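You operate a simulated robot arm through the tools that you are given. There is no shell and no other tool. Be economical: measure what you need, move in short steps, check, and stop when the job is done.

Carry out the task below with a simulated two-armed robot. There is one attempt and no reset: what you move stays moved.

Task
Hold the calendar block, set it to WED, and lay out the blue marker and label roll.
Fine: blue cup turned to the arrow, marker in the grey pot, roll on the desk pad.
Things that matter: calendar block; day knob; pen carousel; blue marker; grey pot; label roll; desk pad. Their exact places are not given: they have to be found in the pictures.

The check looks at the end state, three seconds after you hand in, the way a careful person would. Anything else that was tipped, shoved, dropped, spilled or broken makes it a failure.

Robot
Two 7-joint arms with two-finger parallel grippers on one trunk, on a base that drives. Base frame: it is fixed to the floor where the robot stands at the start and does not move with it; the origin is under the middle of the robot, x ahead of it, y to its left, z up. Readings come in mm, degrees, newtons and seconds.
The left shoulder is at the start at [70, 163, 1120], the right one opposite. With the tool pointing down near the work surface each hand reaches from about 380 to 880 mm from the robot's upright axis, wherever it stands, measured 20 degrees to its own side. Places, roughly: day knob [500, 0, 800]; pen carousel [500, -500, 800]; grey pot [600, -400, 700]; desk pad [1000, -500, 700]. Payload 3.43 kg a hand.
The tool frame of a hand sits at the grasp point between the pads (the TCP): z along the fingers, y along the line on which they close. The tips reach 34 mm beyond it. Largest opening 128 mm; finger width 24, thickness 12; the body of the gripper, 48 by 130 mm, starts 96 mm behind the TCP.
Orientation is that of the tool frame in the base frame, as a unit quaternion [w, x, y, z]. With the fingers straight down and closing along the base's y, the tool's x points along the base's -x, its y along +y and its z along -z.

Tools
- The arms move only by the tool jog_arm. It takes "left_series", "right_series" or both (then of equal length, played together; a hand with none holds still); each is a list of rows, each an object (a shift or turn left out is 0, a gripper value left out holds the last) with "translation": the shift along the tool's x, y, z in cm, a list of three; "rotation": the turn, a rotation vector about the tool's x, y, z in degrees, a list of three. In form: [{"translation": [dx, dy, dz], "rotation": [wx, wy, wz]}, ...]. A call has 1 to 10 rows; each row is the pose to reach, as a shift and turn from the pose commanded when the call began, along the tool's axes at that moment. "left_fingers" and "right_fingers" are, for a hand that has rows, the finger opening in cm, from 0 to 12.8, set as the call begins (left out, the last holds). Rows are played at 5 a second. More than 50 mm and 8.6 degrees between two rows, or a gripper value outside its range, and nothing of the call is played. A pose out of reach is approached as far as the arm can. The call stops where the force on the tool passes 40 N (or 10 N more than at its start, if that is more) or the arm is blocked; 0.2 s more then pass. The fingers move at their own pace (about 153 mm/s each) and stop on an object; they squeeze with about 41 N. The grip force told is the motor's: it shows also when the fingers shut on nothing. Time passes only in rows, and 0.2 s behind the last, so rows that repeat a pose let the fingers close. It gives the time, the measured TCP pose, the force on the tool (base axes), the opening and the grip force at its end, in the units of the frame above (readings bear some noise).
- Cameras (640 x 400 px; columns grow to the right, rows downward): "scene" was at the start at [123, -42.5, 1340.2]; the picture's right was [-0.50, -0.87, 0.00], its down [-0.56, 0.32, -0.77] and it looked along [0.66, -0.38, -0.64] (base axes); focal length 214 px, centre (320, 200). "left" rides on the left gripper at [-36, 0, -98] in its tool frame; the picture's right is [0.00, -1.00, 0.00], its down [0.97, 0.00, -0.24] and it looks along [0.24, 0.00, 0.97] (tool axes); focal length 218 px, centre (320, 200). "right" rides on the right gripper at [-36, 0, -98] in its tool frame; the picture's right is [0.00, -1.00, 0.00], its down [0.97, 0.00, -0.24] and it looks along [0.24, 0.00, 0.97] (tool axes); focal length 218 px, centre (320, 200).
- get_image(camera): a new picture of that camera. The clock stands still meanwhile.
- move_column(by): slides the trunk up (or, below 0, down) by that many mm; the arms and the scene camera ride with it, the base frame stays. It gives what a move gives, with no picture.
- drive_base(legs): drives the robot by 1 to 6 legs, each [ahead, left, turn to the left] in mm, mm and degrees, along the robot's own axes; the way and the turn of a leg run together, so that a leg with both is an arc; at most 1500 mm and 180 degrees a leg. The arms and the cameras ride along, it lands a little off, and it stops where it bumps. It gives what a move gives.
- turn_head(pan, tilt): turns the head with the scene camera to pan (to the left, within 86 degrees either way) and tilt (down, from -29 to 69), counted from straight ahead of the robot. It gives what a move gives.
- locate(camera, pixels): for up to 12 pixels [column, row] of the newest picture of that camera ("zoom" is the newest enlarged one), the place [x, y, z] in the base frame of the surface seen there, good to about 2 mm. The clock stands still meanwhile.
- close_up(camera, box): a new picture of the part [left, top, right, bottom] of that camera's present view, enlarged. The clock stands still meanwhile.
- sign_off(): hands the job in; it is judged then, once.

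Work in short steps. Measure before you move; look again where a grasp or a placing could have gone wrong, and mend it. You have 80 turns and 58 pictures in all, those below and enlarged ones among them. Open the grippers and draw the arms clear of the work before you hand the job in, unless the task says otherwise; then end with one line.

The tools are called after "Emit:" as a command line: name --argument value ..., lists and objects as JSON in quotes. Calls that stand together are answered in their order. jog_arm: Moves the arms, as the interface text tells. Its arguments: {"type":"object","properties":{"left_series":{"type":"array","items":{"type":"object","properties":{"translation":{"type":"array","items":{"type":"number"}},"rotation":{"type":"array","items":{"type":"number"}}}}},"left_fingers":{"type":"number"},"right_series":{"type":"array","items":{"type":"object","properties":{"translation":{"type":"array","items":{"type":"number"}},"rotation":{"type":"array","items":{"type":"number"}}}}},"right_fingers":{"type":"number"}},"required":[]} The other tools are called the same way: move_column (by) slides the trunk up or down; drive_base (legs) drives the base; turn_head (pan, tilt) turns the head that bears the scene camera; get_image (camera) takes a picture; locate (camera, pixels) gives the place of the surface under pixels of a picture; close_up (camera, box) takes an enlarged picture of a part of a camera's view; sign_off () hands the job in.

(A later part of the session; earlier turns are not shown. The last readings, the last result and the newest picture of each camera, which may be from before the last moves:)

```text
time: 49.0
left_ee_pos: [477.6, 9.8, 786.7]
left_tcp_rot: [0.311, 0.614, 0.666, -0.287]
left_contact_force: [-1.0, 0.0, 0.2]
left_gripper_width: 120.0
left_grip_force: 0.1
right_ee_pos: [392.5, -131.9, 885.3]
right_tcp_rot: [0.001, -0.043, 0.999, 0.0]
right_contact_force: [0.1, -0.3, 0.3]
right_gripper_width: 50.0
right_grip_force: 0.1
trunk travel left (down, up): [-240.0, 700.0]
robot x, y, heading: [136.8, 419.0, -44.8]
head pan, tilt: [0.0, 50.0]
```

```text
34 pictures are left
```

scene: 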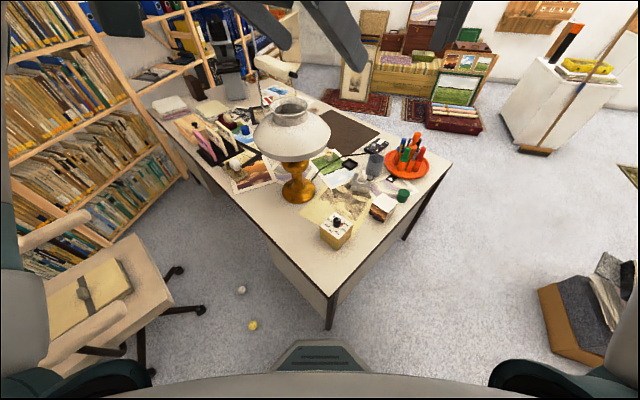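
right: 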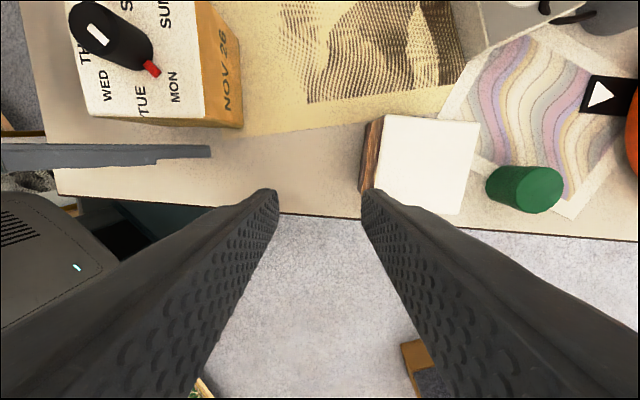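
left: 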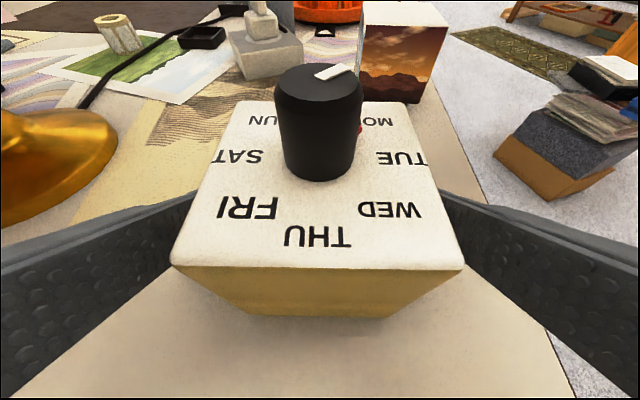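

Left fingers straddle the block evenly. I close the left grip and bring the right hand over in smaller steps.

Emit:
jog_arm --left_series '[{"translation": [0, 0, 0]}, {"translation": [0, 0, 0]}, {"translation": [0, 0, 0]}, {"translation": [0, 0, 0]}]' --left_fingers 7.0

Emit:
jog_arm --right_series '[{"translation": [0, 0, -4.4]}, {"translation": [-2.4, 3.0, -4.4]}, {"translation": [-4.9, 6.1, -4.4]}, {"translation": [-7.3, 9.2, -4.4]}, {"translation": [-9.8, 12.26, -4.4]}, {"translation": [-9.8, 12.26, -4.4]}]' --right_fingers 3.8

Emit:
get_image --camera "right"

Emit:
get_image --camera "left"

```text
time: 50.0
left_ee_pos: [478.1, 11.7, 787.0]
left_tcp_rot: [0.311, 0.612, 0.668, -0.286]
left_contact_force: [0.0, 0.1, -1.0]
left_gripper_width: 84.9
left_grip_force: 41.2
right_ee_pos: [392.7, -130.4, 885.9]
right_tcp_rot: [0.0, -0.042, 0.999, -0.001]
right_contact_force: [-1.3, -0.1, 0.0]
right_gripper_width: 50.0
right_grip_force: 0.2
trunk travel left (down, up): [-240.0, 700.0]
robot x, y, heading: [137.5, 426.7, -44.9]
head pan, tilt: [0.0, 50.0]
```

```text
time: 51.4
left_ee_pos: [477.9, 11.2, 787.6]
left_tcp_rot: [0.311, 0.613, 0.667, -0.286]
left_contact_force: [-0.5, -0.8, 1.0]
left_gripper_width: 84.9
left_grip_force: 41.3
right_ee_pos: [369.5, -53.4, 902.8]
right_tcp_rot: [0.002, -0.043, 0.999, 0.0]
right_contact_force: [-0.1, 1.6, 0.7]
right_gripper_width: 38.0
right_grip_force: 0.0
right hand out of reach, approached as far as the arm can: row 1, 2, 3, 4, 5, 6
trunk travel left (down, up): [-240.0, 700.0]
robot x, y, heading: [134.2, 421.4, -45.0]
head pan, tilt: [0.0, 50.0]
```

```text
33 pictures are left
```

right: 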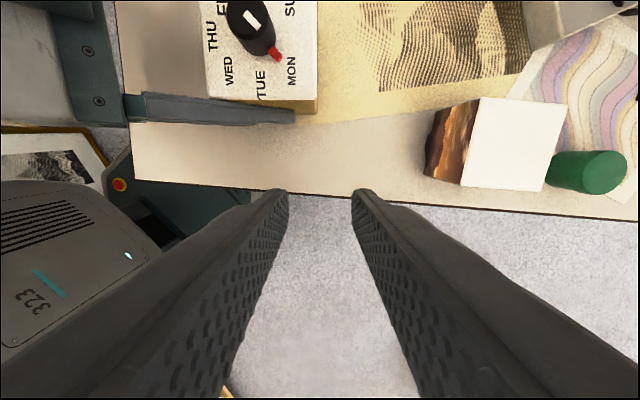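

```text
32 pictures are left
```

left: 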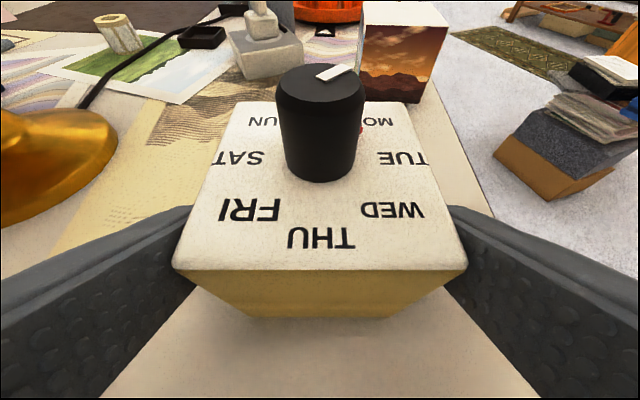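

The left holds the block again, but the right stalls at (370,−53,903). I turn its wrist back to natural yaw and try again toward the knob.

Emit:
jog_arm --right_series '[{"rotation": [0, 0, 8]}, {"rotation": [0, 0, 16]}, {"rotation": [0, 0, 24]}, {"rotation": [0, 0, 32]}, {"rotation": [0, 0, 40]}, {"translation": [-2.3, 0.9, 0], "rotation": [0, 0, 48]}, {"translation": [-4.6, 1.8, 0], "rotation": [0, 0, 50]}, {"translation": [-6.8, 2.7, 0], "rotation": [0, 0, 50]}, {"translation": [-9.1, 3.6, 0], "rotation": [0, 0, 50]}, {"translation": [-11.4, 4.4, 0], "rotation": [0, 0, 50]}]'

Emit:
get_image --camera "scene"

```text
time: 53.6
left_ee_pos: [477.9, 10.0, 786.7]
left_tcp_rot: [0.312, 0.612, 0.668, -0.286]
left_contact_force: [0.3, 0.2, 0.0]
left_gripper_width: 84.7
left_grip_force: 41.6
right_ee_pos: [378.1, -50.6, 884.9]
right_tcp_rot: [0.0, 0.384, 0.923, 0.0]
right_contact_force: [-0.6, -0.6, -0.2]
right_gripper_width: 37.9
right_grip_force: 0.1
right hand out of reach, approached as far as the arm can: row 6, 7, 8, 9, 10
trunk travel left (down, up): [-240.0, 700.0]
robot x, y, heading: [136.3, 423.1, -45.3]
head pan, tilt: [0.0, 50.0]
```

```text
31 pictures are left
```

scene: 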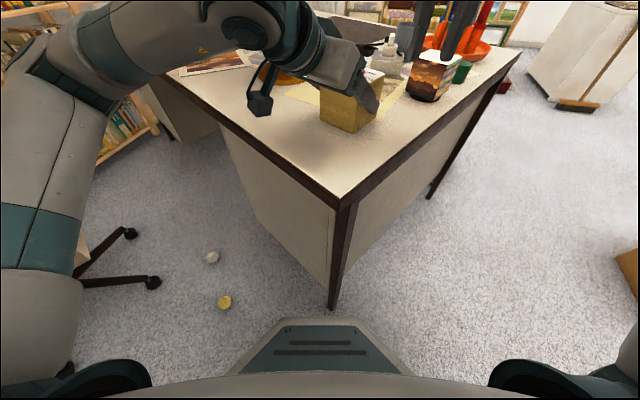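

The right arm is limited to about straight ahead of its own shoulder, while the left is easy reaching inward. I release again and shift the robot so that the knob lies ahead of the right shoulder (heading −25°).

Emit:
jog_arm --left_series '[{"translation": [0, 0, 0]}, {"translation": [0, 0, 0]}, {"translation": [-0.4, 0.0, -3.6]}, {"translation": [-0.8, 0.05, -7.1]}, {"translation": [-1.1, 0.1, -10.7]}, {"translation": [-1.5, 0.1, -14.2]}]' --left_fingers 12.0 --right_series '[{"translation": [0, 0, -3]}, {"translation": [0.1, -2, -6]}, {"translation": [0.2, -4, -9]}, {"translation": [0.4, -6, -11.5]}, {"translation": [0.5, -8, -11.5]}, {"translation": [0.6, -10.4, -11.5]}]'

Emit:
drive_base --legs '[[-1, -60, 0], [0, 0, 20]]'

Emit:
move_column --by 60

```text
time: 55.0
left_ee_pos: [468.8, 109.3, 890.4]
left_tcp_rot: [0.312, 0.614, 0.666, -0.287]
left_contact_force: [-0.3, -0.7, 0.0]
left_gripper_width: 120.3
left_grip_force: 0.0
right_ee_pos: [298.5, -121.5, 999.1]
right_tcp_rot: [0.002, 0.383, 0.924, 0.001]
right_contact_force: [0.2, 0.1, -0.5]
right_gripper_width: 37.8
right_grip_force: 0.1
right hand out of reach, approached as far as the arm can: row 1, 2, 3, 4
trunk travel left (down, up): [-240.0, 700.0]
robot x, y, heading: [137.6, 423.3, -44.9]
head pan, tilt: [0.0, 50.0]
```

```text
time: 57.0
left_ee_pos: [513.7, 200.5, 889.8]
left_tcp_rot: [0.357, 0.487, 0.764, -0.228]
left_contact_force: [-0.3, 0.1, 0.3]
left_gripper_width: 120.2
left_grip_force: 0.0
right_ee_pos: [433.0, -73.6, 999.3]
right_tcp_rot: [0.0, 0.215, 0.977, 0.0]
right_contact_force: [-0.4, -0.3, -0.5]
right_gripper_width: 38.1
right_grip_force: 0.1
trunk travel left (down, up): [-240.0, 700.0]
robot x, y, heading: [92.5, 380.7, -24.8]
head pan, tilt: [0.0, 50.0]
```

```text
time: 58.0
left_ee_pos: [515.4, 200.3, 950.9]
left_tcp_rot: [0.357, 0.487, 0.764, -0.227]
left_contact_force: [0.0, 0.0, -0.2]
left_gripper_width: 120.3
left_grip_force: 0.0
right_ee_pos: [433.4, -73.2, 1058.9]
right_tcp_rot: [0.001, 0.216, 0.976, 0.0]
right_contact_force: [-0.4, -0.1, 0.3]
right_gripper_width: 38.2
right_grip_force: 0.0
trunk travel left (down, up): [-300.0, 640.0]
robot x, y, heading: [93.8, 380.6, -24.9]
head pan, tilt: [0.0, 50.0]
```

Positioned well. I test the right hand's reach to a hover over the knob at z 920 first.

Emit:
jog_arm --right_series '[{"translation": [-0.3, 2.2, 3.5]}, {"translation": [-0.5, 4.3, 7]}, {"translation": [-0.8, 6.5, 10.5]}, {"translation": [-1.05, 8.64, 13.9]}, {"translation": [-1.05, 8.64, 13.9]}]'

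Emit:
get_image --camera "right"

```text
time: 59.2
left_ee_pos: [514.2, 200.4, 950.1]
left_tcp_rot: [0.356, 0.488, 0.764, -0.228]
left_contact_force: [-0.3, 0.1, -0.1]
left_gripper_width: 120.2
left_grip_force: 0.2
right_ee_pos: [478.4, 0.6, 918.8]
right_tcp_rot: [0.001, 0.216, 0.976, 0.001]
right_contact_force: [0.2, 0.1, -0.1]
right_gripper_width: 38.1
right_grip_force: 0.0
trunk travel left (down, up): [-300.0, 640.0]
robot x, y, heading: [94.4, 383.5, -24.8]
head pan, tilt: [0.0, 50.0]
```

```text
30 pictures are left
```

right: 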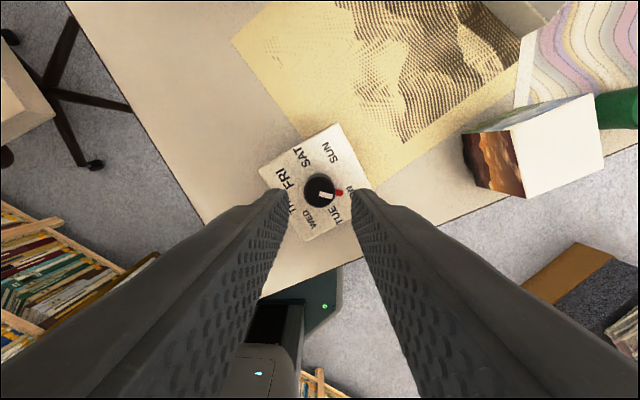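

The right hand hovers exactly over the knob. Now the left hand goes to its standoff with the 50° sideways tilt.

Emit:
jog_arm --left_series '[{"translation": [0.14, -2.0, 2.2], "rotation": [3.8, 0, 3.2]}, {"translation": [0.3, -3.9, 4.3], "rotation": [7.65, 0, 6.45]}, {"translation": [0.43, -5.9, 6.5], "rotation": [11.5, 0, 9.7]}, {"translation": [0.57, -7.86, 8.67], "rotation": [15.3, 0, 12.9]}, {"translation": [0.57, -7.86, 8.67], "rotation": [15.3, 0, 12.9]}]'

```text
time: 60.4
left_ee_pos: [470.5, 110.7, 889.3]
left_tcp_rot: [0.313, 0.613, 0.667, -0.286]
left_contact_force: [0.6, -0.3, 0.4]
left_gripper_width: 120.0
left_grip_force: 0.1
right_ee_pos: [479.1, -0.1, 919.5]
right_tcp_rot: [0.001, 0.216, 0.976, 0.001]
right_contact_force: [-0.8, -1.1, 0.7]
right_gripper_width: 38.2
right_grip_force: 0.0
trunk travel left (down, up): [-300.0, 640.0]
robot x, y, heading: [97.3, 380.3, -24.9]
head pan, tilt: [0.0, 50.0]
```

Reached. The left hand slides in along its fingers (as before) while the right yaws 35° to its starting grip axis.

Emit:
jog_arm --left_series '[{"translation": [0.4, 0, 3.5]}, {"translation": [0.75, -0.05, 7.1]}, {"translation": [1.1, -0.1, 10.7]}, {"translation": [1.5, -0.1, 14.2]}, {"translation": [1.5, -0.1, 14.2]}]' --right_series '[{"rotation": [0, 0, -7]}, {"rotation": [0, 0, -14]}, {"rotation": [0, 0, -21]}, {"rotation": [0, 0, -28]}, {"rotation": [0, 0, -35]}]'

Emit:
jog_arm --left_series '[{"translation": [0, 0, 0]}, {"translation": [0, 0, 0]}, {"translation": [0, 0, 0]}, {"translation": [0, 0, 0]}]' --left_fingers 7.0

Emit:
get_image --camera "left"

Emit:
get_image --camera "right"

```text
time: 61.6
left_ee_pos: [478.5, 12.1, 786.2]
left_tcp_rot: [0.313, 0.612, 0.668, -0.285]
left_contact_force: [0.2, 0.6, 0.4]
left_gripper_width: 120.0
left_grip_force: 0.1
right_ee_pos: [478.2, -0.5, 920.9]
right_tcp_rot: [0.001, -0.088, 0.996, 0.0]
right_contact_force: [0.0, 0.7, 0.9]
right_gripper_width: 37.9
right_grip_force: 0.1
trunk travel left (down, up): [-300.0, 640.0]
robot x, y, heading: [95.5, 381.4, -24.9]
head pan, tilt: [0.0, 50.0]
```

```text
time: 62.6
left_ee_pos: [476.8, 11.2, 785.7]
left_tcp_rot: [0.312, 0.613, 0.667, -0.286]
left_contact_force: [-0.4, -0.2, 0.6]
left_gripper_width: 84.6
left_grip_force: 41.6
right_ee_pos: [478.6, -0.7, 920.0]
right_tcp_rot: [0.0, -0.088, 0.996, 0.001]
right_contact_force: [0.0, 0.3, 0.0]
right_gripper_width: 38.2
right_grip_force: 0.0
trunk travel left (down, up): [-300.0, 640.0]
robot x, y, heading: [96.2, 383.8, -24.6]
head pan, tilt: [0.0, 50.0]
```

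```text
29 pictures are left
```

left: 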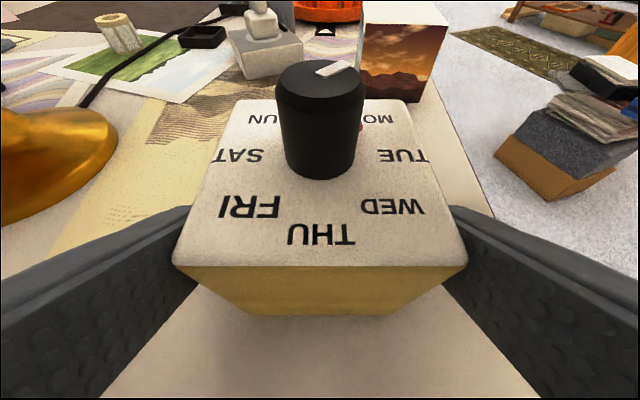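

```text
28 pictures are left
```

right: 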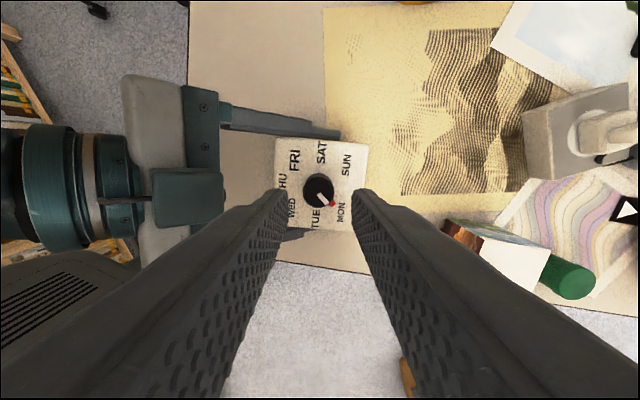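

Block held again. I check the distance of the left camera housing (edge near (220,205)) and the knob centre (318,190) in the right view.

Emit:
locate --camera "right" --pixels '[[218, 205], [190, 180], [318, 186], [318, 200], [304, 190], [332, 190], [334, 205], [340, 212]]'

```text
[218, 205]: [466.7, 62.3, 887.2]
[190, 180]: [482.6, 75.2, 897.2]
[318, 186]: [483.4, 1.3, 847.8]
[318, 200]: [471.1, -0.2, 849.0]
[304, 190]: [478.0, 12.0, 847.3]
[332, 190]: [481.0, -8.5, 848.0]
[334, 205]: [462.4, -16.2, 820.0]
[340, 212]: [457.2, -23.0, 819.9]
```

Clearance is fine (62 mm versus 31). I lower the right hand to z 864 and close on the knob.

Emit:
jog_arm --right_series '[{"translation": [0, 0.15, 3]}, {"translation": [0, 0.15, 5.6]}, {"translation": [0, 0.15, 5.6]}]'

Emit:
jog_arm --right_series '[{"translation": [0, 0, 0]}, {"translation": [0, 0, 0]}, {"translation": [0, 0, 0]}]' --right_fingers 1.5

```text
time: 63.4
left_ee_pos: [477.2, 11.2, 785.8]
left_tcp_rot: [0.312, 0.613, 0.667, -0.286]
left_contact_force: [-0.5, -0.2, 0.1]
left_gripper_width: 84.8
left_grip_force: 41.5
right_ee_pos: [478.5, 1.7, 864.3]
right_tcp_rot: [0.001, -0.087, 0.996, 0.001]
right_contact_force: [1.1, 0.5, -0.4]
right_gripper_width: 37.9
right_grip_force: 0.1
trunk travel left (down, up): [-300.0, 640.0]
robot x, y, heading: [94.9, 380.4, -24.8]
head pan, tilt: [0.0, 50.0]
```

```text
time: 64.2
left_ee_pos: [477.2, 11.0, 786.7]
left_tcp_rot: [0.313, 0.612, 0.667, -0.286]
left_contact_force: [-1.5, 10.9, -0.8]
left_gripper_width: 84.7
left_grip_force: 41.2
right_ee_pos: [478.8, 0.5, 863.0]
right_tcp_rot: [0.001, -0.087, 0.996, 0.0]
right_contact_force: [0.1, -11.4, 0.2]
right_gripper_width: 24.8
right_grip_force: 41.0
trunk travel left (down, up): [-300.0, 640.0]
robot x, y, heading: [95.6, 381.0, -24.8]
head pan, tilt: [0.0, 50.0]
```

Gripped the knob (24.8 mm). I turn it clockwise in one go of 82° first, with a 1 mm centring shift.

Emit:
jog_arm --right_series '[{"translation": [0, -0.1, 0], "rotation": [0, 0, 8.2]}, {"translation": [0, -0.1, 0], "rotation": [0, 0, 16.4]}, {"translation": [0, -0.1, 0], "rotation": [0, 0, 24.6]}, {"translation": [0, -0.1, 0], "rotation": [0, 0, 32.8]}, {"translation": [0, -0.1, 0], "rotation": [0, 0, 41]}, {"translation": [0, -0.1, 0], "rotation": [0, 0, 49.2]}, {"translation": [0, -0.1, 0], "rotation": [0, 0, 57.4]}, {"translation": [0, -0.1, 0], "rotation": [0, 0, 65.6]}, {"translation": [0, -0.1, 0], "rotation": [0, 0, 73.8]}, {"translation": [0, -0.1, 0], "rotation": [0, 0, 82]}]'

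Emit:
get_image --camera "left"

```text
time: 66.4
left_ee_pos: [477.7, 11.3, 786.9]
left_tcp_rot: [0.313, 0.612, 0.668, -0.286]
left_contact_force: [2.2, 5.6, 4.1]
left_gripper_width: 84.9
left_grip_force: 40.7
right_ee_pos: [478.8, 0.2, 863.7]
right_tcp_rot: [0.0, 0.589, 0.808, 0.001]
right_contact_force: [-1.2, -4.8, -4.2]
right_gripper_width: 24.6
right_grip_force: 41.6
trunk travel left (down, up): [-300.0, 640.0]
robot x, y, heading: [94.1, 383.0, -24.9]
head pan, tilt: [0.0, 50.0]
```

```text
27 pictures are left
```

left: 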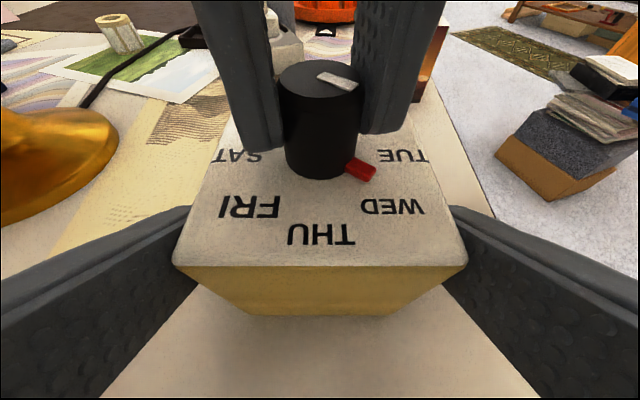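

The red tab has moved past TUE toward WED but seems to lag the 82° turn. I measure it.

Emit:
locate --camera "left" --pixels '[[367, 173], [350, 163], [393, 207], [403, 157], [321, 82], [355, 85]]'

Emit:
close_up --camera "left" --box '[200, 40, 460, 260]'

```text
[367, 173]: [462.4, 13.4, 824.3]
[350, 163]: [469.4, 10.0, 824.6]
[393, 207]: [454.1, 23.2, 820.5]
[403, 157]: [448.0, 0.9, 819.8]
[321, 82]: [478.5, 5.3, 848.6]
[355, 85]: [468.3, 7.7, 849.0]
```

```text
1.82 times, centred on (330, 150) of left
```

zoom: 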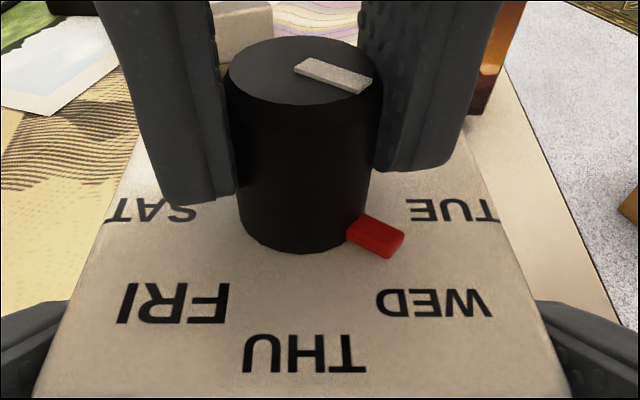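

The tab is already close to WED. I locate its centre line more precisely in the enlargement.

Emit:
locate --camera "zoom" --pixels '[[362, 220], [402, 235], [350, 236], [386, 252], [376, 235], [366, 215], [305, 65], [363, 86], [335, 76]]'

```text
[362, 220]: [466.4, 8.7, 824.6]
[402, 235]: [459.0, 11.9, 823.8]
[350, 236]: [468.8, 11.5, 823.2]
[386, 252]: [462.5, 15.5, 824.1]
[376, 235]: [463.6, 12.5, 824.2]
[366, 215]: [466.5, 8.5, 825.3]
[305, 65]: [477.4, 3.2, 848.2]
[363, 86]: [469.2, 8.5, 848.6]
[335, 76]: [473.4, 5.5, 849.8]
```

Edge and white line directions average ≈147°, consistent with 82° turned; WED is at 140°, so I turn the last 8° and look.

Emit:
jog_arm --right_series '[{"rotation": [0, 0, 4]}, {"rotation": [0, 0, 8]}, {"rotation": [0, 0, 8]}]'

Emit:
jog_arm --right_series '[{"translation": [0, 0, 0]}, {"translation": [0, 0, 0]}, {"translation": [0, 0, -4]}, {"translation": [0, 0, -8]}, {"translation": [0, 0, -12]}, {"translation": [1.5, -3.0, -15]}]' --right_fingers 3.8

Emit:
close_up --camera "right" --box '[240, 100, 440, 225]'

Emit:
close_up --camera "left" --box '[160, 40, 480, 260]'

```text
time: 67.2
left_ee_pos: [477.5, 11.4, 786.2]
left_tcp_rot: [0.312, 0.613, 0.667, -0.287]
left_contact_force: [5.2, 6.3, 3.8]
left_gripper_width: 84.7
left_grip_force: 41.4
right_ee_pos: [477.6, 0.1, 863.5]
right_tcp_rot: [0.0, 0.643, 0.766, 0.001]
right_contact_force: [-4.1, -6.1, -4.0]
right_gripper_width: 24.7
right_grip_force: 41.0
trunk travel left (down, up): [-300.0, 640.0]
robot x, y, heading: [95.1, 380.4, -24.7]
head pan, tilt: [0.0, 50.0]
```

```text
time: 68.6
left_ee_pos: [475.8, 12.9, 786.8]
left_tcp_rot: [0.312, 0.612, 0.668, -0.286]
left_contact_force: [-0.9, 1.7, 0.3]
left_gripper_width: 85.1
left_grip_force: 40.9
right_ee_pos: [444.7, 10.6, 1015.4]
right_tcp_rot: [0.001, 0.642, 0.766, 0.0]
right_contact_force: [0.0, 0.6, -0.7]
right_gripper_width: 38.0
right_grip_force: 0.1
right hand out of reach, approached as far as the arm can: row 5
trunk travel left (down, up): [-300.0, 640.0]
robot x, y, heading: [97.0, 381.9, -24.9]
head pan, tilt: [0.0, 50.0]
```

```text
3.20 times, centred on (340, 162) of right
```

zoom: 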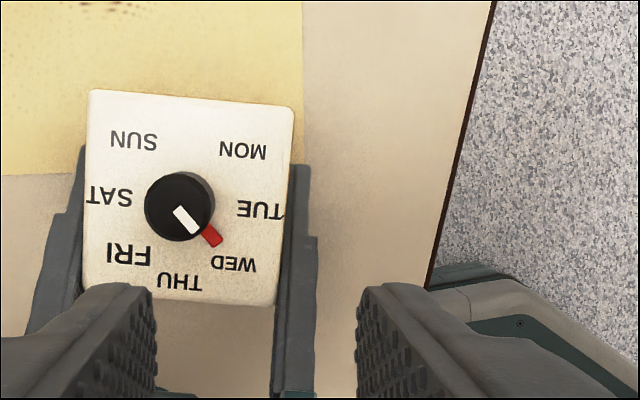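

```text
1.82 times, centred on (320, 150) of left
```

zoom: 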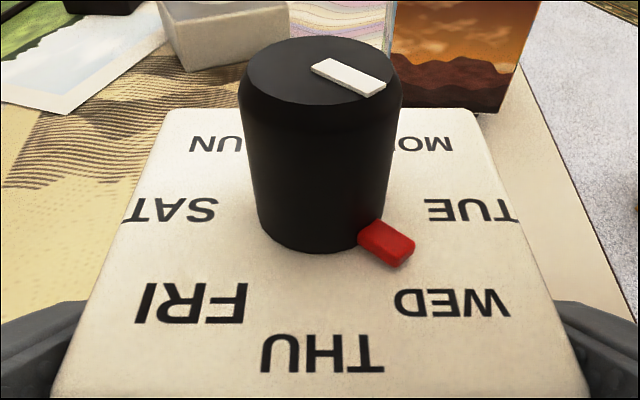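

The tab points straight at WED (50.5° against 51.7° in the picture). I open the left hand and slide it back along its fingers, then raise the trunk.

Emit:
jog_arm --left_series '[{"translation": [0, 0, 0]}, {"translation": [0, 0, 0]}, {"translation": [-0.4, 0.0, -3.6]}, {"translation": [-0.8, 0.05, -7.1]}, {"translation": [-1.1, 0.1, -10.7]}, {"translation": [-1.5, 0.1, -14.2]}]' --left_fingers 12.0

Emit:
move_column --by 300

Emit:
get_image --camera "scene"

```text
time: 70.0
left_ee_pos: [468.9, 111.1, 889.3]
left_tcp_rot: [0.312, 0.614, 0.667, -0.286]
left_contact_force: [-0.4, -0.4, -0.7]
left_gripper_width: 120.0
left_grip_force: 0.0
right_ee_pos: [445.3, 9.4, 1014.4]
right_tcp_rot: [0.0, 0.642, 0.766, 0.001]
right_contact_force: [-0.2, -0.2, -0.1]
right_gripper_width: 37.9
right_grip_force: 0.1
trunk travel left (down, up): [-300.0, 640.0]
robot x, y, heading: [93.1, 381.9, -24.7]
head pan, tilt: [0.0, 50.0]
```

```text
time: 73.0
left_ee_pos: [470.0, 110.3, 1189.4]
left_tcp_rot: [0.312, 0.613, 0.667, -0.287]
left_contact_force: [-0.6, 0.1, 0.2]
left_gripper_width: 120.0
left_grip_force: 0.0
right_ee_pos: [446.5, 10.1, 1314.9]
right_tcp_rot: [0.001, 0.642, 0.767, 0.0]
right_contact_force: [-0.1, 0.2, 0.4]
right_gripper_width: 38.0
right_grip_force: 0.1
trunk travel left (down, up): [-600.0, 340.0]
robot x, y, heading: [94.9, 384.8, -24.9]
head pan, tilt: [0.0, 50.0]
```

```text
23 pictures are left
```

scene: 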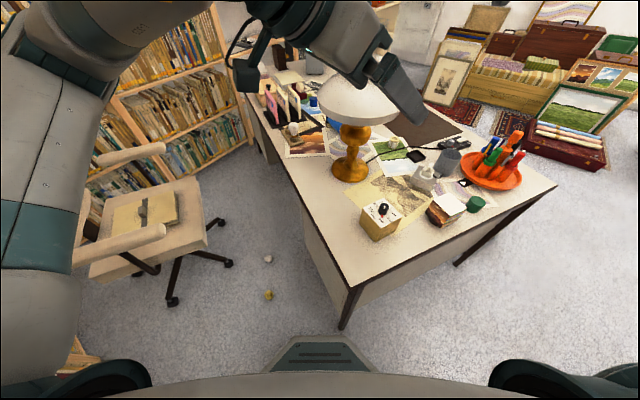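

Everything stands as it should; knob at WED. I drive to a pose for the carousel: heading 0, axis about (−62,−190), hands high.

Emit:
drive_base --legs '[[0, 0, 25], [-157, 0, 0], [0, -575, 0]]'

```text
time: 78.6
left_ee_pos: [392.8, -283.9, 1189.1]
left_tcp_rot: [0.366, 0.453, 0.785, -0.212]
left_contact_force: [-0.4, 0.1, -0.6]
left_gripper_width: 120.0
left_grip_force: 0.1
right_ee_pos: [415.7, -385.3, 1314.3]
right_tcp_rot: [0.0, 0.461, 0.887, 0.0]
right_contact_force: [0.2, -0.4, 0.5]
right_gripper_width: 38.0
right_grip_force: 0.1
trunk travel left (down, up): [-600.0, 340.0]
robot x, y, heading: [-61.9, -198.0, 0.1]
head pan, tilt: [0.0, 50.0]
```

Left hand parks outward while the right goes to a hover over the carousel handle.

Emit:
jog_arm --left_series '[{"translation": [2.3, 0.55, -3.9]}, {"translation": [4.6, 1.1, -7.8]}, {"translation": [6.8, 1.6, -11.7]}, {"translation": [9.1, 2.2, -15.5]}, {"translation": [11.4, 2.7, -19.4]}, {"translation": [13.7, 3.3, -23.3]}, {"translation": [16.0, 3.8, -27.2]}, {"translation": [18.3, 4.4, -31.1]}, {"translation": [18.3, 4.4, -31.1]}]' --right_series '[{"translation": [-2.1, -0.2, 3.9]}, {"translation": [-4.2, -0.4, 7.8]}, {"translation": [-6.2, -0.6, 11.8]}, {"translation": [-8.3, -0.8, 15.7]}, {"translation": [-10.4, -1.0, 19.6]}, {"translation": [-12.5, -1.25, 23.5]}, {"translation": [-14.6, -1.5, 27.5]}, {"translation": [-16.7, -1.7, 31.4]}, {"translation": [-16.7, -1.7, 31.4]}]' --right_fingers 6.0

Emit:
get_image --camera "right"

```text
time: 80.6
left_ee_pos: [252.7, 46.1, 1246.6]
left_tcp_rot: [0.365, 0.454, 0.785, -0.212]
left_contact_force: [-0.2, -0.3, 0.7]
left_gripper_width: 120.3
left_grip_force: 0.0
right_ee_pos: [497.0, -531.6, 1000.4]
right_tcp_rot: [0.0, 0.461, 0.888, 0.0]
right_contact_force: [0.2, 0.7, -0.5]
right_gripper_width: 59.9
right_grip_force: 0.2
trunk travel left (down, up): [-600.0, 340.0]
robot x, y, heading: [-63.5, -199.4, 0.3]
head pan, tilt: [0.0, 50.0]
```

```text
22 pictures are left
```

right: 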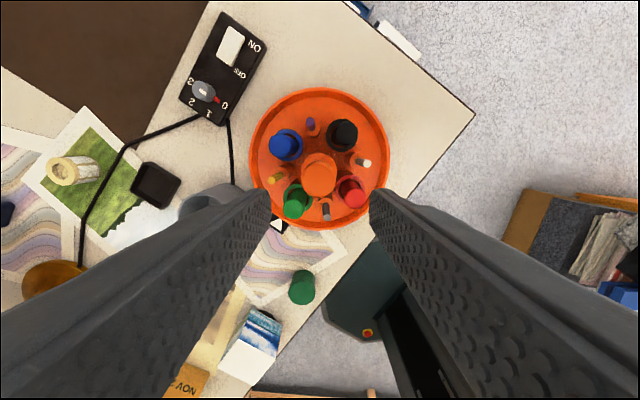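

Hovering over the carousel. I measure the handle, markers and arrow.

Emit:
locate --camera "right" --pixels '[[320, 173], [309, 173], [331, 173], [320, 162], [320, 184], [285, 145], [293, 199], [350, 192], [342, 135], [277, 223], [330, 215], [355, 110]]'

Emit:
close_up --camera "right" --box '[240, 80, 400, 240]'

```text
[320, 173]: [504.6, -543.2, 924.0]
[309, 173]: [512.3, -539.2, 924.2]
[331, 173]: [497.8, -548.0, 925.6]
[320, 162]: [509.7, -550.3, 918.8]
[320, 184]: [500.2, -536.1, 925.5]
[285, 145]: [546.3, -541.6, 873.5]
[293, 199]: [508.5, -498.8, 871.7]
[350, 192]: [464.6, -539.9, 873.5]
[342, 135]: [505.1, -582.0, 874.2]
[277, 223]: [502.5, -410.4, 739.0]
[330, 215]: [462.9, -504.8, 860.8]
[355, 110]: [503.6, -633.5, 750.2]
```

```text
2.50 times, centred on (320, 160) of right
```

zoom: 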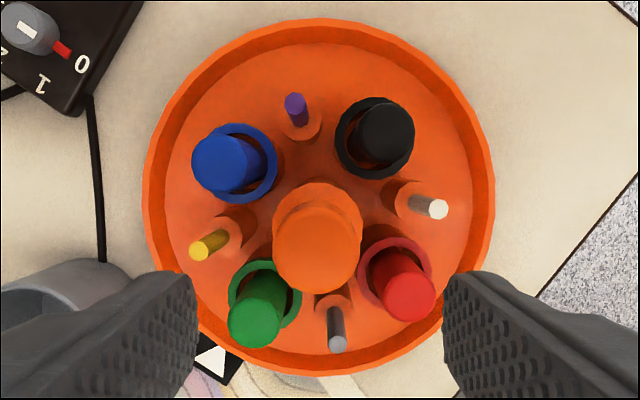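

I refine the handle centre and marker tops in the enlargement.

Emit:
locate --camera "zoom" --pixels '[[316, 250], [278, 250], [356, 250], [316, 214], [316, 288], [222, 164], [256, 322], [406, 298], [385, 132], [148, 195], [492, 195], [215, 358]]'

```text
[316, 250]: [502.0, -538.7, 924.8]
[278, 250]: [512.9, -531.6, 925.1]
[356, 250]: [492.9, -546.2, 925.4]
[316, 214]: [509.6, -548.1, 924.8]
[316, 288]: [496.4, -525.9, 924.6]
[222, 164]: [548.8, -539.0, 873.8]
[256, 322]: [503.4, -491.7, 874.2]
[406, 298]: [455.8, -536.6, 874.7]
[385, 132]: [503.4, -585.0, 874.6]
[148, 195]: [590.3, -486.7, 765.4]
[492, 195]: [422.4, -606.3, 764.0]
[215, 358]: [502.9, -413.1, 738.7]
```

Handle centre is (503,−538), blue at −0.7°, arrow at 90°: turn 90° counter-clockwise. I lower onto the handle's top and grip it.

Emit:
jog_arm --right_series '[{"translation": [-0.87, 0.12, 0]}, {"translation": [-0.87, 0.12, 4]}, {"translation": [-0.87, 0.12, 7.8]}, {"translation": [-0.87, 0.12, 7.8]}]'

Emit:
jog_arm --right_series '[{"translation": [0, 0, 0]}, {"translation": [0, 0, 0]}, {"translation": [0, 0, 0]}]' --right_fingers 1.5

```text
time: 81.6
left_ee_pos: [252.4, 45.1, 1249.2]
left_tcp_rot: [0.367, 0.453, 0.784, -0.211]
left_contact_force: [-0.3, 0.1, 1.0]
left_gripper_width: 119.8
left_grip_force: 0.1
right_ee_pos: [502.3, -538.1, 922.1]
right_tcp_rot: [0.001, 0.46, 0.888, 0.001]
right_contact_force: [0.4, -1.0, -0.9]
right_gripper_width: 60.1
right_grip_force: 0.0
trunk travel left (down, up): [-600.0, 340.0]
robot x, y, heading: [-62.0, -197.2, 0.0]
head pan, tilt: [0.0, 50.0]
```

```text
time: 82.4
left_ee_pos: [254.0, 46.1, 1247.9]
left_tcp_rot: [0.367, 0.453, 0.784, -0.212]
left_contact_force: [0.5, 0.9, 0.1]
left_gripper_width: 120.0
left_grip_force: 0.2
right_ee_pos: [503.5, -536.4, 921.4]
right_tcp_rot: [0.001, 0.461, 0.888, 0.0]
right_contact_force: [4.5, 3.0, -0.8]
right_gripper_width: 28.6
right_grip_force: 45.0
trunk travel left (down, up): [-600.0, 340.0]
robot x, y, heading: [-63.8, -198.7, 0.1]
head pan, tilt: [0.0, 50.0]
```

Handle gripped (28.6 mm, little side force). I turn counter-clockwise 90° in two calls.

Emit:
jog_arm --right_series '[{"rotation": [0, 0, -7.5]}, {"rotation": [0, 0, -15]}, {"rotation": [0, 0, -22.5]}, {"rotation": [0, 0, -30]}, {"rotation": [0, 0, -37.5]}, {"rotation": [0, 0, -45]}, {"rotation": [0, 0, -52.5]}, {"rotation": [0, 0, -60]}, {"rotation": [0, 0, -67.5]}, {"rotation": [0, 0, -75]}]'

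Emit:
jog_arm --right_series '[{"rotation": [0, 0, -7.8]}, {"rotation": [0, 0, -15.5]}, {"rotation": [0, 0, -15.5]}]'

Emit:
get_image --camera "right"

```text
time: 84.6
left_ee_pos: [253.2, 45.3, 1248.3]
left_tcp_rot: [0.367, 0.454, 0.784, -0.212]
left_contact_force: [-0.1, 0.0, -0.2]
left_gripper_width: 120.1
left_grip_force: 0.0
right_ee_pos: [502.9, -538.7, 922.5]
right_tcp_rot: [0.001, -0.175, 0.985, 0.0]
right_contact_force: [-0.4, -7.1, 4.2]
right_gripper_width: 28.7
right_grip_force: 45.3
trunk travel left (down, up): [-600.0, 340.0]
robot x, y, heading: [-61.0, -196.9, 0.1]
head pan, tilt: [0.0, 50.0]
```

```text
time: 85.4
left_ee_pos: [253.3, 44.9, 1248.3]
left_tcp_rot: [0.366, 0.453, 0.785, -0.211]
left_contact_force: [0.1, 0.0, 0.1]
left_gripper_width: 120.1
left_grip_force: 0.1
right_ee_pos: [503.2, -538.7, 922.9]
right_tcp_rot: [0.001, -0.306, 0.952, 0.0]
right_contact_force: [0.9, -8.8, 4.8]
right_gripper_width: 28.7
right_grip_force: 45.5
trunk travel left (down, up): [-600.0, 340.0]
robot x, y, heading: [-61.4, -195.0, 0.1]
head pan, tilt: [0.0, 50.0]
```

```text
20 pictures are left
```

right: 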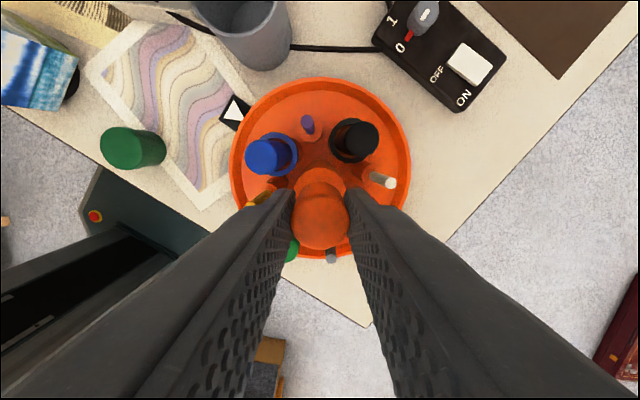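

Blue now faces the arrow. I open, rise 100 mm and measure.

Emit:
jog_arm --right_series '[{"translation": [0, 0, 0]}, {"translation": [0, 0, 0]}, {"translation": [0, 0, -4]}, {"translation": [0, 0, -8]}, {"translation": [0, 0, -10]}]' --right_fingers 6.0

Emit:
close_up --camera "right" --box '[200, 60, 440, 230]'

```text
time: 86.6
left_ee_pos: [254.3, 46.9, 1248.0]
left_tcp_rot: [0.366, 0.454, 0.784, -0.212]
left_contact_force: [-0.9, 0.0, -0.7]
left_gripper_width: 120.0
left_grip_force: 0.1
right_ee_pos: [504.3, -536.0, 1023.8]
right_tcp_rot: [0.0, -0.306, 0.952, 0.001]
right_contact_force: [0.2, 0.2, 0.3]
right_gripper_width: 59.8
right_grip_force: 0.1
trunk travel left (down, up): [-600.0, 340.0]
robot x, y, heading: [-60.7, -196.7, 0.2]
head pan, tilt: [0.0, 50.0]
```

```text
2.35 times, centred on (320, 145) of right
```

zoom: 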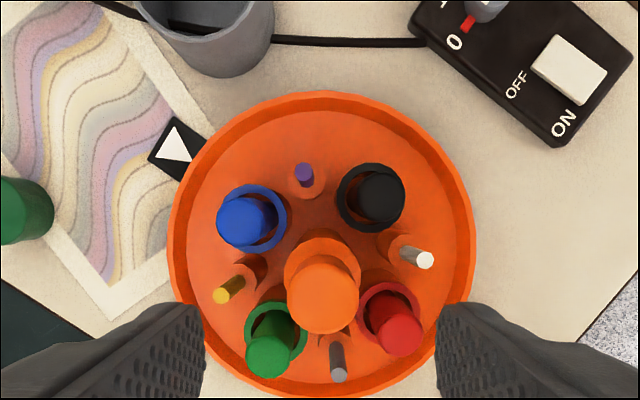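

Emit:
locate --camera "zoom" --pixels '[[240, 224], [270, 355], [402, 337], [376, 198], [323, 300], [170, 155], [205, 18], [268, 18], [235, 60], [278, 240], [250, 247], [210, 65]]'

```text
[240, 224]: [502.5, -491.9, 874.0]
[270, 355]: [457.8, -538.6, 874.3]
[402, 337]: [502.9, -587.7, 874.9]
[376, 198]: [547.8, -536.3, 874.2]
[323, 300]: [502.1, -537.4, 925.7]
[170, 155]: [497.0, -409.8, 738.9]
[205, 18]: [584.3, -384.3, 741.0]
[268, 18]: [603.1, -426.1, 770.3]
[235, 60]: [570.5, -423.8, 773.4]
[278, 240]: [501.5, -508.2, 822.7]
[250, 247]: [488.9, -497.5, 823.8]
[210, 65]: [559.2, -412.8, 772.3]
```

Blue sits at 90.0° from the carousel centre, right at the arrow. I measure the blue marker's width and neighbouring pencils before grasping.

Emit:
locate --camera "zoom" --pixels '[[219, 224], [261, 224], [240, 203], [240, 243], [303, 170], [312, 178], [219, 297], [303, 185], [270, 195], [225, 5], [143, 5]]'

Emit:
get_image --camera "right"

```text
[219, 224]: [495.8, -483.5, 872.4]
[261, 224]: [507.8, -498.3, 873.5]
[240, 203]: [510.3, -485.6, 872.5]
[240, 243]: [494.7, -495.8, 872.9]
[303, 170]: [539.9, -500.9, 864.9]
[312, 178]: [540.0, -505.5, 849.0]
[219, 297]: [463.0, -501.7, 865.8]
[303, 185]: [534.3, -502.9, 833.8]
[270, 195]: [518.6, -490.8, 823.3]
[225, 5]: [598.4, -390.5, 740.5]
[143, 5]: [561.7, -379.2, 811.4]
```

```text
18 pictures are left
```

right: 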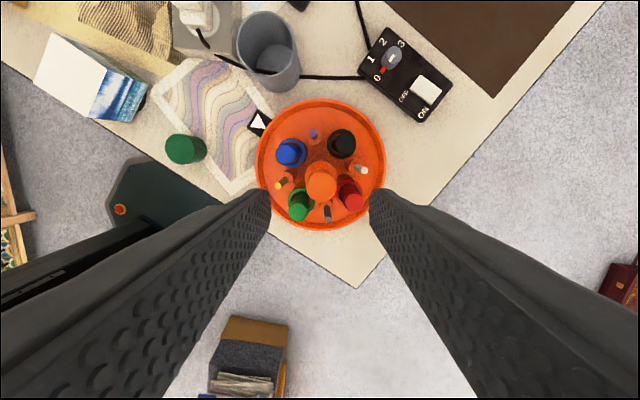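

Marker centre (502,−491), ~20 mm thick; a grip axis of 150° clears the pencils and handle. I measure the pot's rim too.

Emit:
locate --camera "right" --pixels '[[237, 42], [262, 12], [290, 38], [270, 72], [244, 62], [285, 20], [245, 20], [286, 60], [270, 45], [291, 70], [314, 135]]'

```text
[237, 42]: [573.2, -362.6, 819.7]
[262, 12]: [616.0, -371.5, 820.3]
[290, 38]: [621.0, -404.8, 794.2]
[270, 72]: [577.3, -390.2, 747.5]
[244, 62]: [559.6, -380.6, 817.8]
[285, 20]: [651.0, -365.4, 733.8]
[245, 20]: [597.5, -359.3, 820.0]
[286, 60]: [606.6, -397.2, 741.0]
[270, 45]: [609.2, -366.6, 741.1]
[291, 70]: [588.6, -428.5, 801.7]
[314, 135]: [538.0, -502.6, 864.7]
```

Pot centre ≈ (592,−394), rim z 820, floor 741. I position above the blue marker with the fingers open 36 mm, tips just above it, and check.

Emit:
jog_arm --right_series '[{"translation": [-1.26, 1.93, 0], "rotation": [0, 0, -8.3]}, {"translation": [-2.52, 3.86, 0], "rotation": [0, 0, -16.6]}, {"translation": [-2.52, 3.86, 3], "rotation": [0, 0, -25]}, {"translation": [-2.52, 3.86, 7], "rotation": [0, 0, -25]}, {"translation": [-2.52, 3.86, 10.4], "rotation": [0, 0, -25]}, {"translation": [-2.52, 3.86, 10.4], "rotation": [0, 0, -25]}]' --right_fingers 3.6

Emit:
get_image --camera "right"

```text
time: 88.0
left_ee_pos: [254.3, 45.6, 1248.7]
left_tcp_rot: [0.367, 0.453, 0.784, -0.212]
left_contact_force: [-0.2, -0.1, 0.5]
left_gripper_width: 120.1
left_grip_force: 0.1
right_ee_pos: [453.7, -445.8, 908.1]
right_tcp_rot: [0.003, -0.502, 0.865, -0.002]
right_contact_force: [0.2, -0.2, 0.2]
right_gripper_width: 36.0
right_grip_force: 0.1
right hand out of reach, approached as far as the arm can: row 2, 3, 4, 5, 6
trunk travel left (down, up): [-600.0, 340.0]
robot x, y, heading: [-59.2, -196.2, 0.2]
head pan, tilt: [0.0, 50.0]
```

```text
17 pictures are left
```

right: 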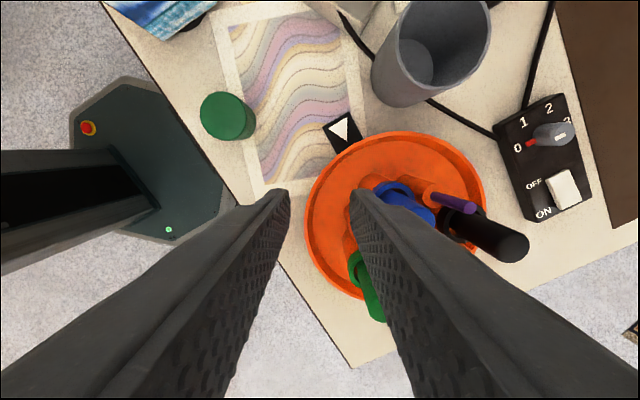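

That yaw is out of reach at this spot and the hand drifted; no contact shown. I go straight up and then turn back clockwise toward the mirrored axis (35°), which worked before.

Emit:
jog_arm --right_series '[{"translation": [0, 0, -3.5]}, {"translation": [0, 0, -7]}, {"translation": [0, 0, -11], "rotation": [0, 0, 8.2]}, {"translation": [0, 0, -11], "rotation": [0, 0, 16.4]}, {"translation": [0, 0, -11], "rotation": [0, 0, 24.6]}, {"translation": [0, 0, -11], "rotation": [0, 0, 32.8]}, {"translation": [0, 0, -11], "rotation": [0, 0, 41]}, {"translation": [0, 0, -11], "rotation": [0, 0, 49.2]}, {"translation": [0, 0, -11], "rotation": [0, 0, 57.4]}, {"translation": [0, 0, -11], "rotation": [0, 0, 65.6]}]'

```text
time: 90.2
left_ee_pos: [253.4, 46.7, 1248.3]
left_tcp_rot: [0.367, 0.454, 0.784, -0.212]
left_contact_force: [0.6, 0.0, 0.7]
left_gripper_width: 120.2
left_grip_force: 0.2
right_ee_pos: [453.7, -446.2, 1019.2]
right_tcp_rot: [0.002, 0.045, 0.999, 0.001]
right_contact_force: [-0.1, 0.4, -0.4]
right_gripper_width: 36.0
right_grip_force: 0.1
right hand out of reach, approached as far as the arm can: row 1, 2
trunk travel left (down, up): [-600.0, 340.0]
robot x, y, heading: [-56.2, -197.6, 0.0]
head pan, tilt: [0.0, 50.0]
```

Back under control. I turn the remaining 50° to axis 35° and move above the blue marker at z 1000.

Emit:
jog_arm --right_series '[{"translation": [-0.9, -0.7, 0], "rotation": [0, 0, 8.3]}, {"translation": [-1.75, -1.3, 0], "rotation": [0, 0, 16.6]}, {"translation": [-2.6, -2.0, 0], "rotation": [0, 0, 25]}, {"translation": [-3.5, -2.65, 0], "rotation": [0, 0, 33.3]}, {"translation": [-4.4, -3.3, 0], "rotation": [0, 0, 41.6]}, {"translation": [-5.24, -3.97, 1], "rotation": [0, 0, 50]}, {"translation": [-5.24, -3.97, 2], "rotation": [0, 0, 50]}]'

Emit:
close_up --camera "right" --box '[220, 60, 460, 230]'

```text
time: 91.8
left_ee_pos: [253.4, 46.8, 1248.0]
left_tcp_rot: [0.366, 0.453, 0.784, -0.212]
left_contact_force: [0.2, 0.5, 0.3]
left_gripper_width: 120.2
left_grip_force: 0.0
right_ee_pos: [502.6, -491.6, 999.5]
right_tcp_rot: [-0.001, 0.463, 0.886, 0.0]
right_contact_force: [0.3, -0.6, -0.3]
right_gripper_width: 35.9
right_grip_force: 0.1
trunk travel left (down, up): [-600.0, 340.0]
robot x, y, heading: [-61.8, -199.2, 0.1]
head pan, tilt: [0.0, 50.0]
```

```text
2.35 times, centred on (340, 145) of right
```

zoom: 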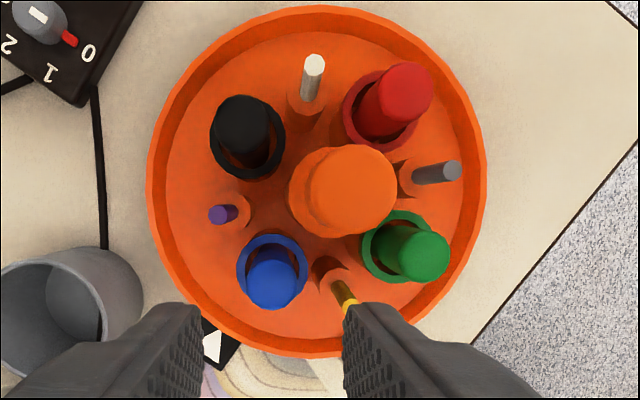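

Carousel unchanged. I check the marker top's position against the hand.

Emit:
locate --camera "zoom" --pixels '[[272, 283], [252, 283], [293, 283], [272, 266], [272, 303], [340, 305], [213, 216], [340, 185], [405, 255]]'

```text
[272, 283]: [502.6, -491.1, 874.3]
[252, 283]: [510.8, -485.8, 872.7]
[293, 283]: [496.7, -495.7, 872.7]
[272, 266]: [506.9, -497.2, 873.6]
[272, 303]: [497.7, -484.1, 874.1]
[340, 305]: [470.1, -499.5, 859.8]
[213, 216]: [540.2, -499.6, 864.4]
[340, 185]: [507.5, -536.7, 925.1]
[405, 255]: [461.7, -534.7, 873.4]
```

Centred within 1 mm. I narrow the opening to 30 mm, descend to z 865 and close on the marker.

Emit:
jog_arm --right_series '[{"translation": [0.2, 0, 0]}, {"translation": [0.2, 0, 4.5]}, {"translation": [0.2, 0, 8]}, {"translation": [0.2, 0, 10.5]}, {"translation": [0.2, 0, 12]}, {"translation": [0.2, 0, 13.4]}, {"translation": [0.2, 0, 13.4]}]' --right_fingers 3.0

Emit:
jog_arm --right_series '[{"translation": [0, 0, 0]}, {"translation": [0, 0, 0]}, {"translation": [0, 0, 0]}]' --right_fingers 1.0

```text
time: 93.4
left_ee_pos: [253.8, 46.7, 1247.6]
left_tcp_rot: [0.367, 0.453, 0.785, -0.211]
left_contact_force: [0.4, 0.0, 0.2]
left_gripper_width: 120.3
left_grip_force: 0.1
right_ee_pos: [502.1, -487.7, 865.7]
right_tcp_rot: [0.0, 0.462, 0.887, 0.001]
right_contact_force: [-0.7, -0.9, 0.9]
right_gripper_width: 30.3
right_grip_force: 0.0
trunk travel left (down, up): [-600.0, 340.0]
robot x, y, heading: [-60.1, -198.9, 0.1]
head pan, tilt: [0.0, 50.0]
```

```text
time: 94.2
left_ee_pos: [253.7, 46.5, 1248.0]
left_tcp_rot: [0.366, 0.454, 0.784, -0.212]
left_contact_force: [0.3, 0.2, 0.1]
left_gripper_width: 120.0
left_grip_force: 0.0
right_ee_pos: [502.2, -488.2, 866.4]
right_tcp_rot: [0.0, 0.462, 0.887, 0.001]
right_contact_force: [-0.2, 1.4, -0.5]
right_gripper_width: 21.2
right_grip_force: 40.8
trunk travel left (down, up): [-600.0, 340.0]
robot x, y, heading: [-58.9, -195.9, 0.5]
head pan, tilt: [0.0, 50.0]
```

The marker is gripped (21 mm). I lift it straight up 140 mm and look.

Emit:
jog_arm --right_series '[{"translation": [0, 0, -2]}, {"translation": [0, 0, -5]}, {"translation": [0, 0, -8]}, {"translation": [0, 0, -11]}, {"translation": [0, 0, -14]}, {"translation": [0, 0, -14]}]'

Emit:
get_image --camera "right"

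Emit:
close_up --camera "scene" --box '[320, 40, 560, 190]'

```text
time: 95.6
left_ee_pos: [253.4, 47.3, 1248.4]
left_tcp_rot: [0.366, 0.454, 0.784, -0.212]
left_contact_force: [0.1, 0.0, 0.9]
left_gripper_width: 120.2
left_grip_force: 0.0
right_ee_pos: [501.7, -488.9, 1006.0]
right_tcp_rot: [0.0, 0.462, 0.887, 0.0]
right_contact_force: [0.6, -0.3, -0.8]
right_gripper_width: 21.2
right_grip_force: 41.4
trunk travel left (down, up): [-600.0, 340.0]
robot x, y, heading: [-58.7, -198.0, 0.1]
head pan, tilt: [0.0, 50.0]
```

```text
15 pictures are left
```

right: 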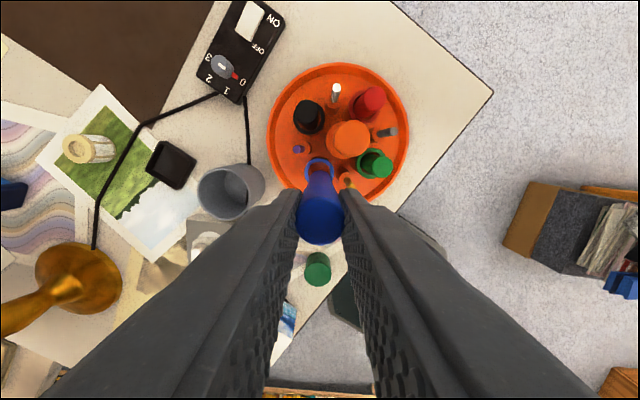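

```text
2.67 times, centred on (440, 115) of scene
```

zoom: 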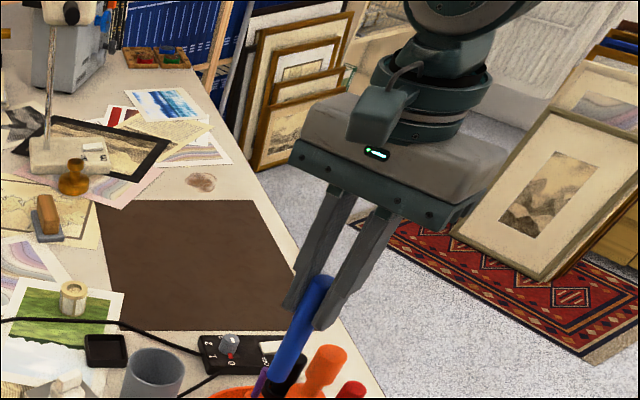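

The marker is out. I locate the pot rim and the marker's lower end in the right view.

Emit:
locate --camera "right" --pixels '[[199, 185], [213, 167], [250, 170], [262, 188], [205, 206], [240, 218], [232, 190], [320, 166], [318, 200], [320, 175]]'

Emit:
close_up --camera "right" --box '[180, 130, 360, 260]'

```text
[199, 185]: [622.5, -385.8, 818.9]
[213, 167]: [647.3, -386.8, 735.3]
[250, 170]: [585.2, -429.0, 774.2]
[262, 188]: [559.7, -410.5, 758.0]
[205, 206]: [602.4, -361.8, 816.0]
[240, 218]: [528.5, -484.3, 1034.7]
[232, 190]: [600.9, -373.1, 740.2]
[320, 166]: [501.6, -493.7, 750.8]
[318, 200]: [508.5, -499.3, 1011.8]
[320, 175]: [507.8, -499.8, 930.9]
```

```text
3.08 times, centred on (270, 195) of right
```

zoom: 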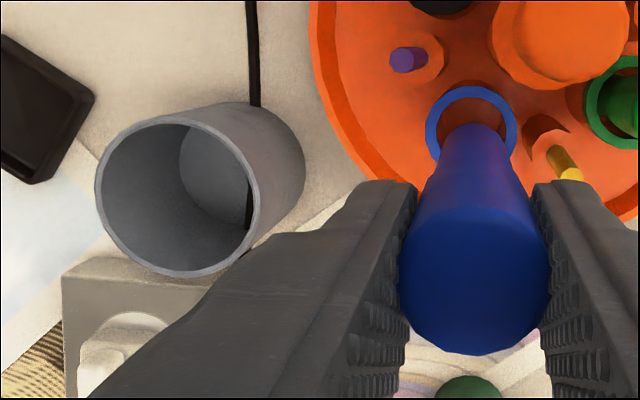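

Emit:
locate --camera "zoom" --pixels '[[99, 185], [256, 195], [165, 122], [185, 274], [120, 245], [225, 140], [115, 140], [475, 130], [475, 150], [450, 145], [500, 145]]'

```text
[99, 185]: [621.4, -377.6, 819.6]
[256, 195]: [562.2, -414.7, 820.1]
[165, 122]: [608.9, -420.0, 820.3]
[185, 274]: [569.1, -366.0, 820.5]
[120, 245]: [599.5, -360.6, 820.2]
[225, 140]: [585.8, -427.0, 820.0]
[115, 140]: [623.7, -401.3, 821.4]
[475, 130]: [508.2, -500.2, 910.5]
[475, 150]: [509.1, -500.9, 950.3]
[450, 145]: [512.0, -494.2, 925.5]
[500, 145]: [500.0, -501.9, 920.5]
```

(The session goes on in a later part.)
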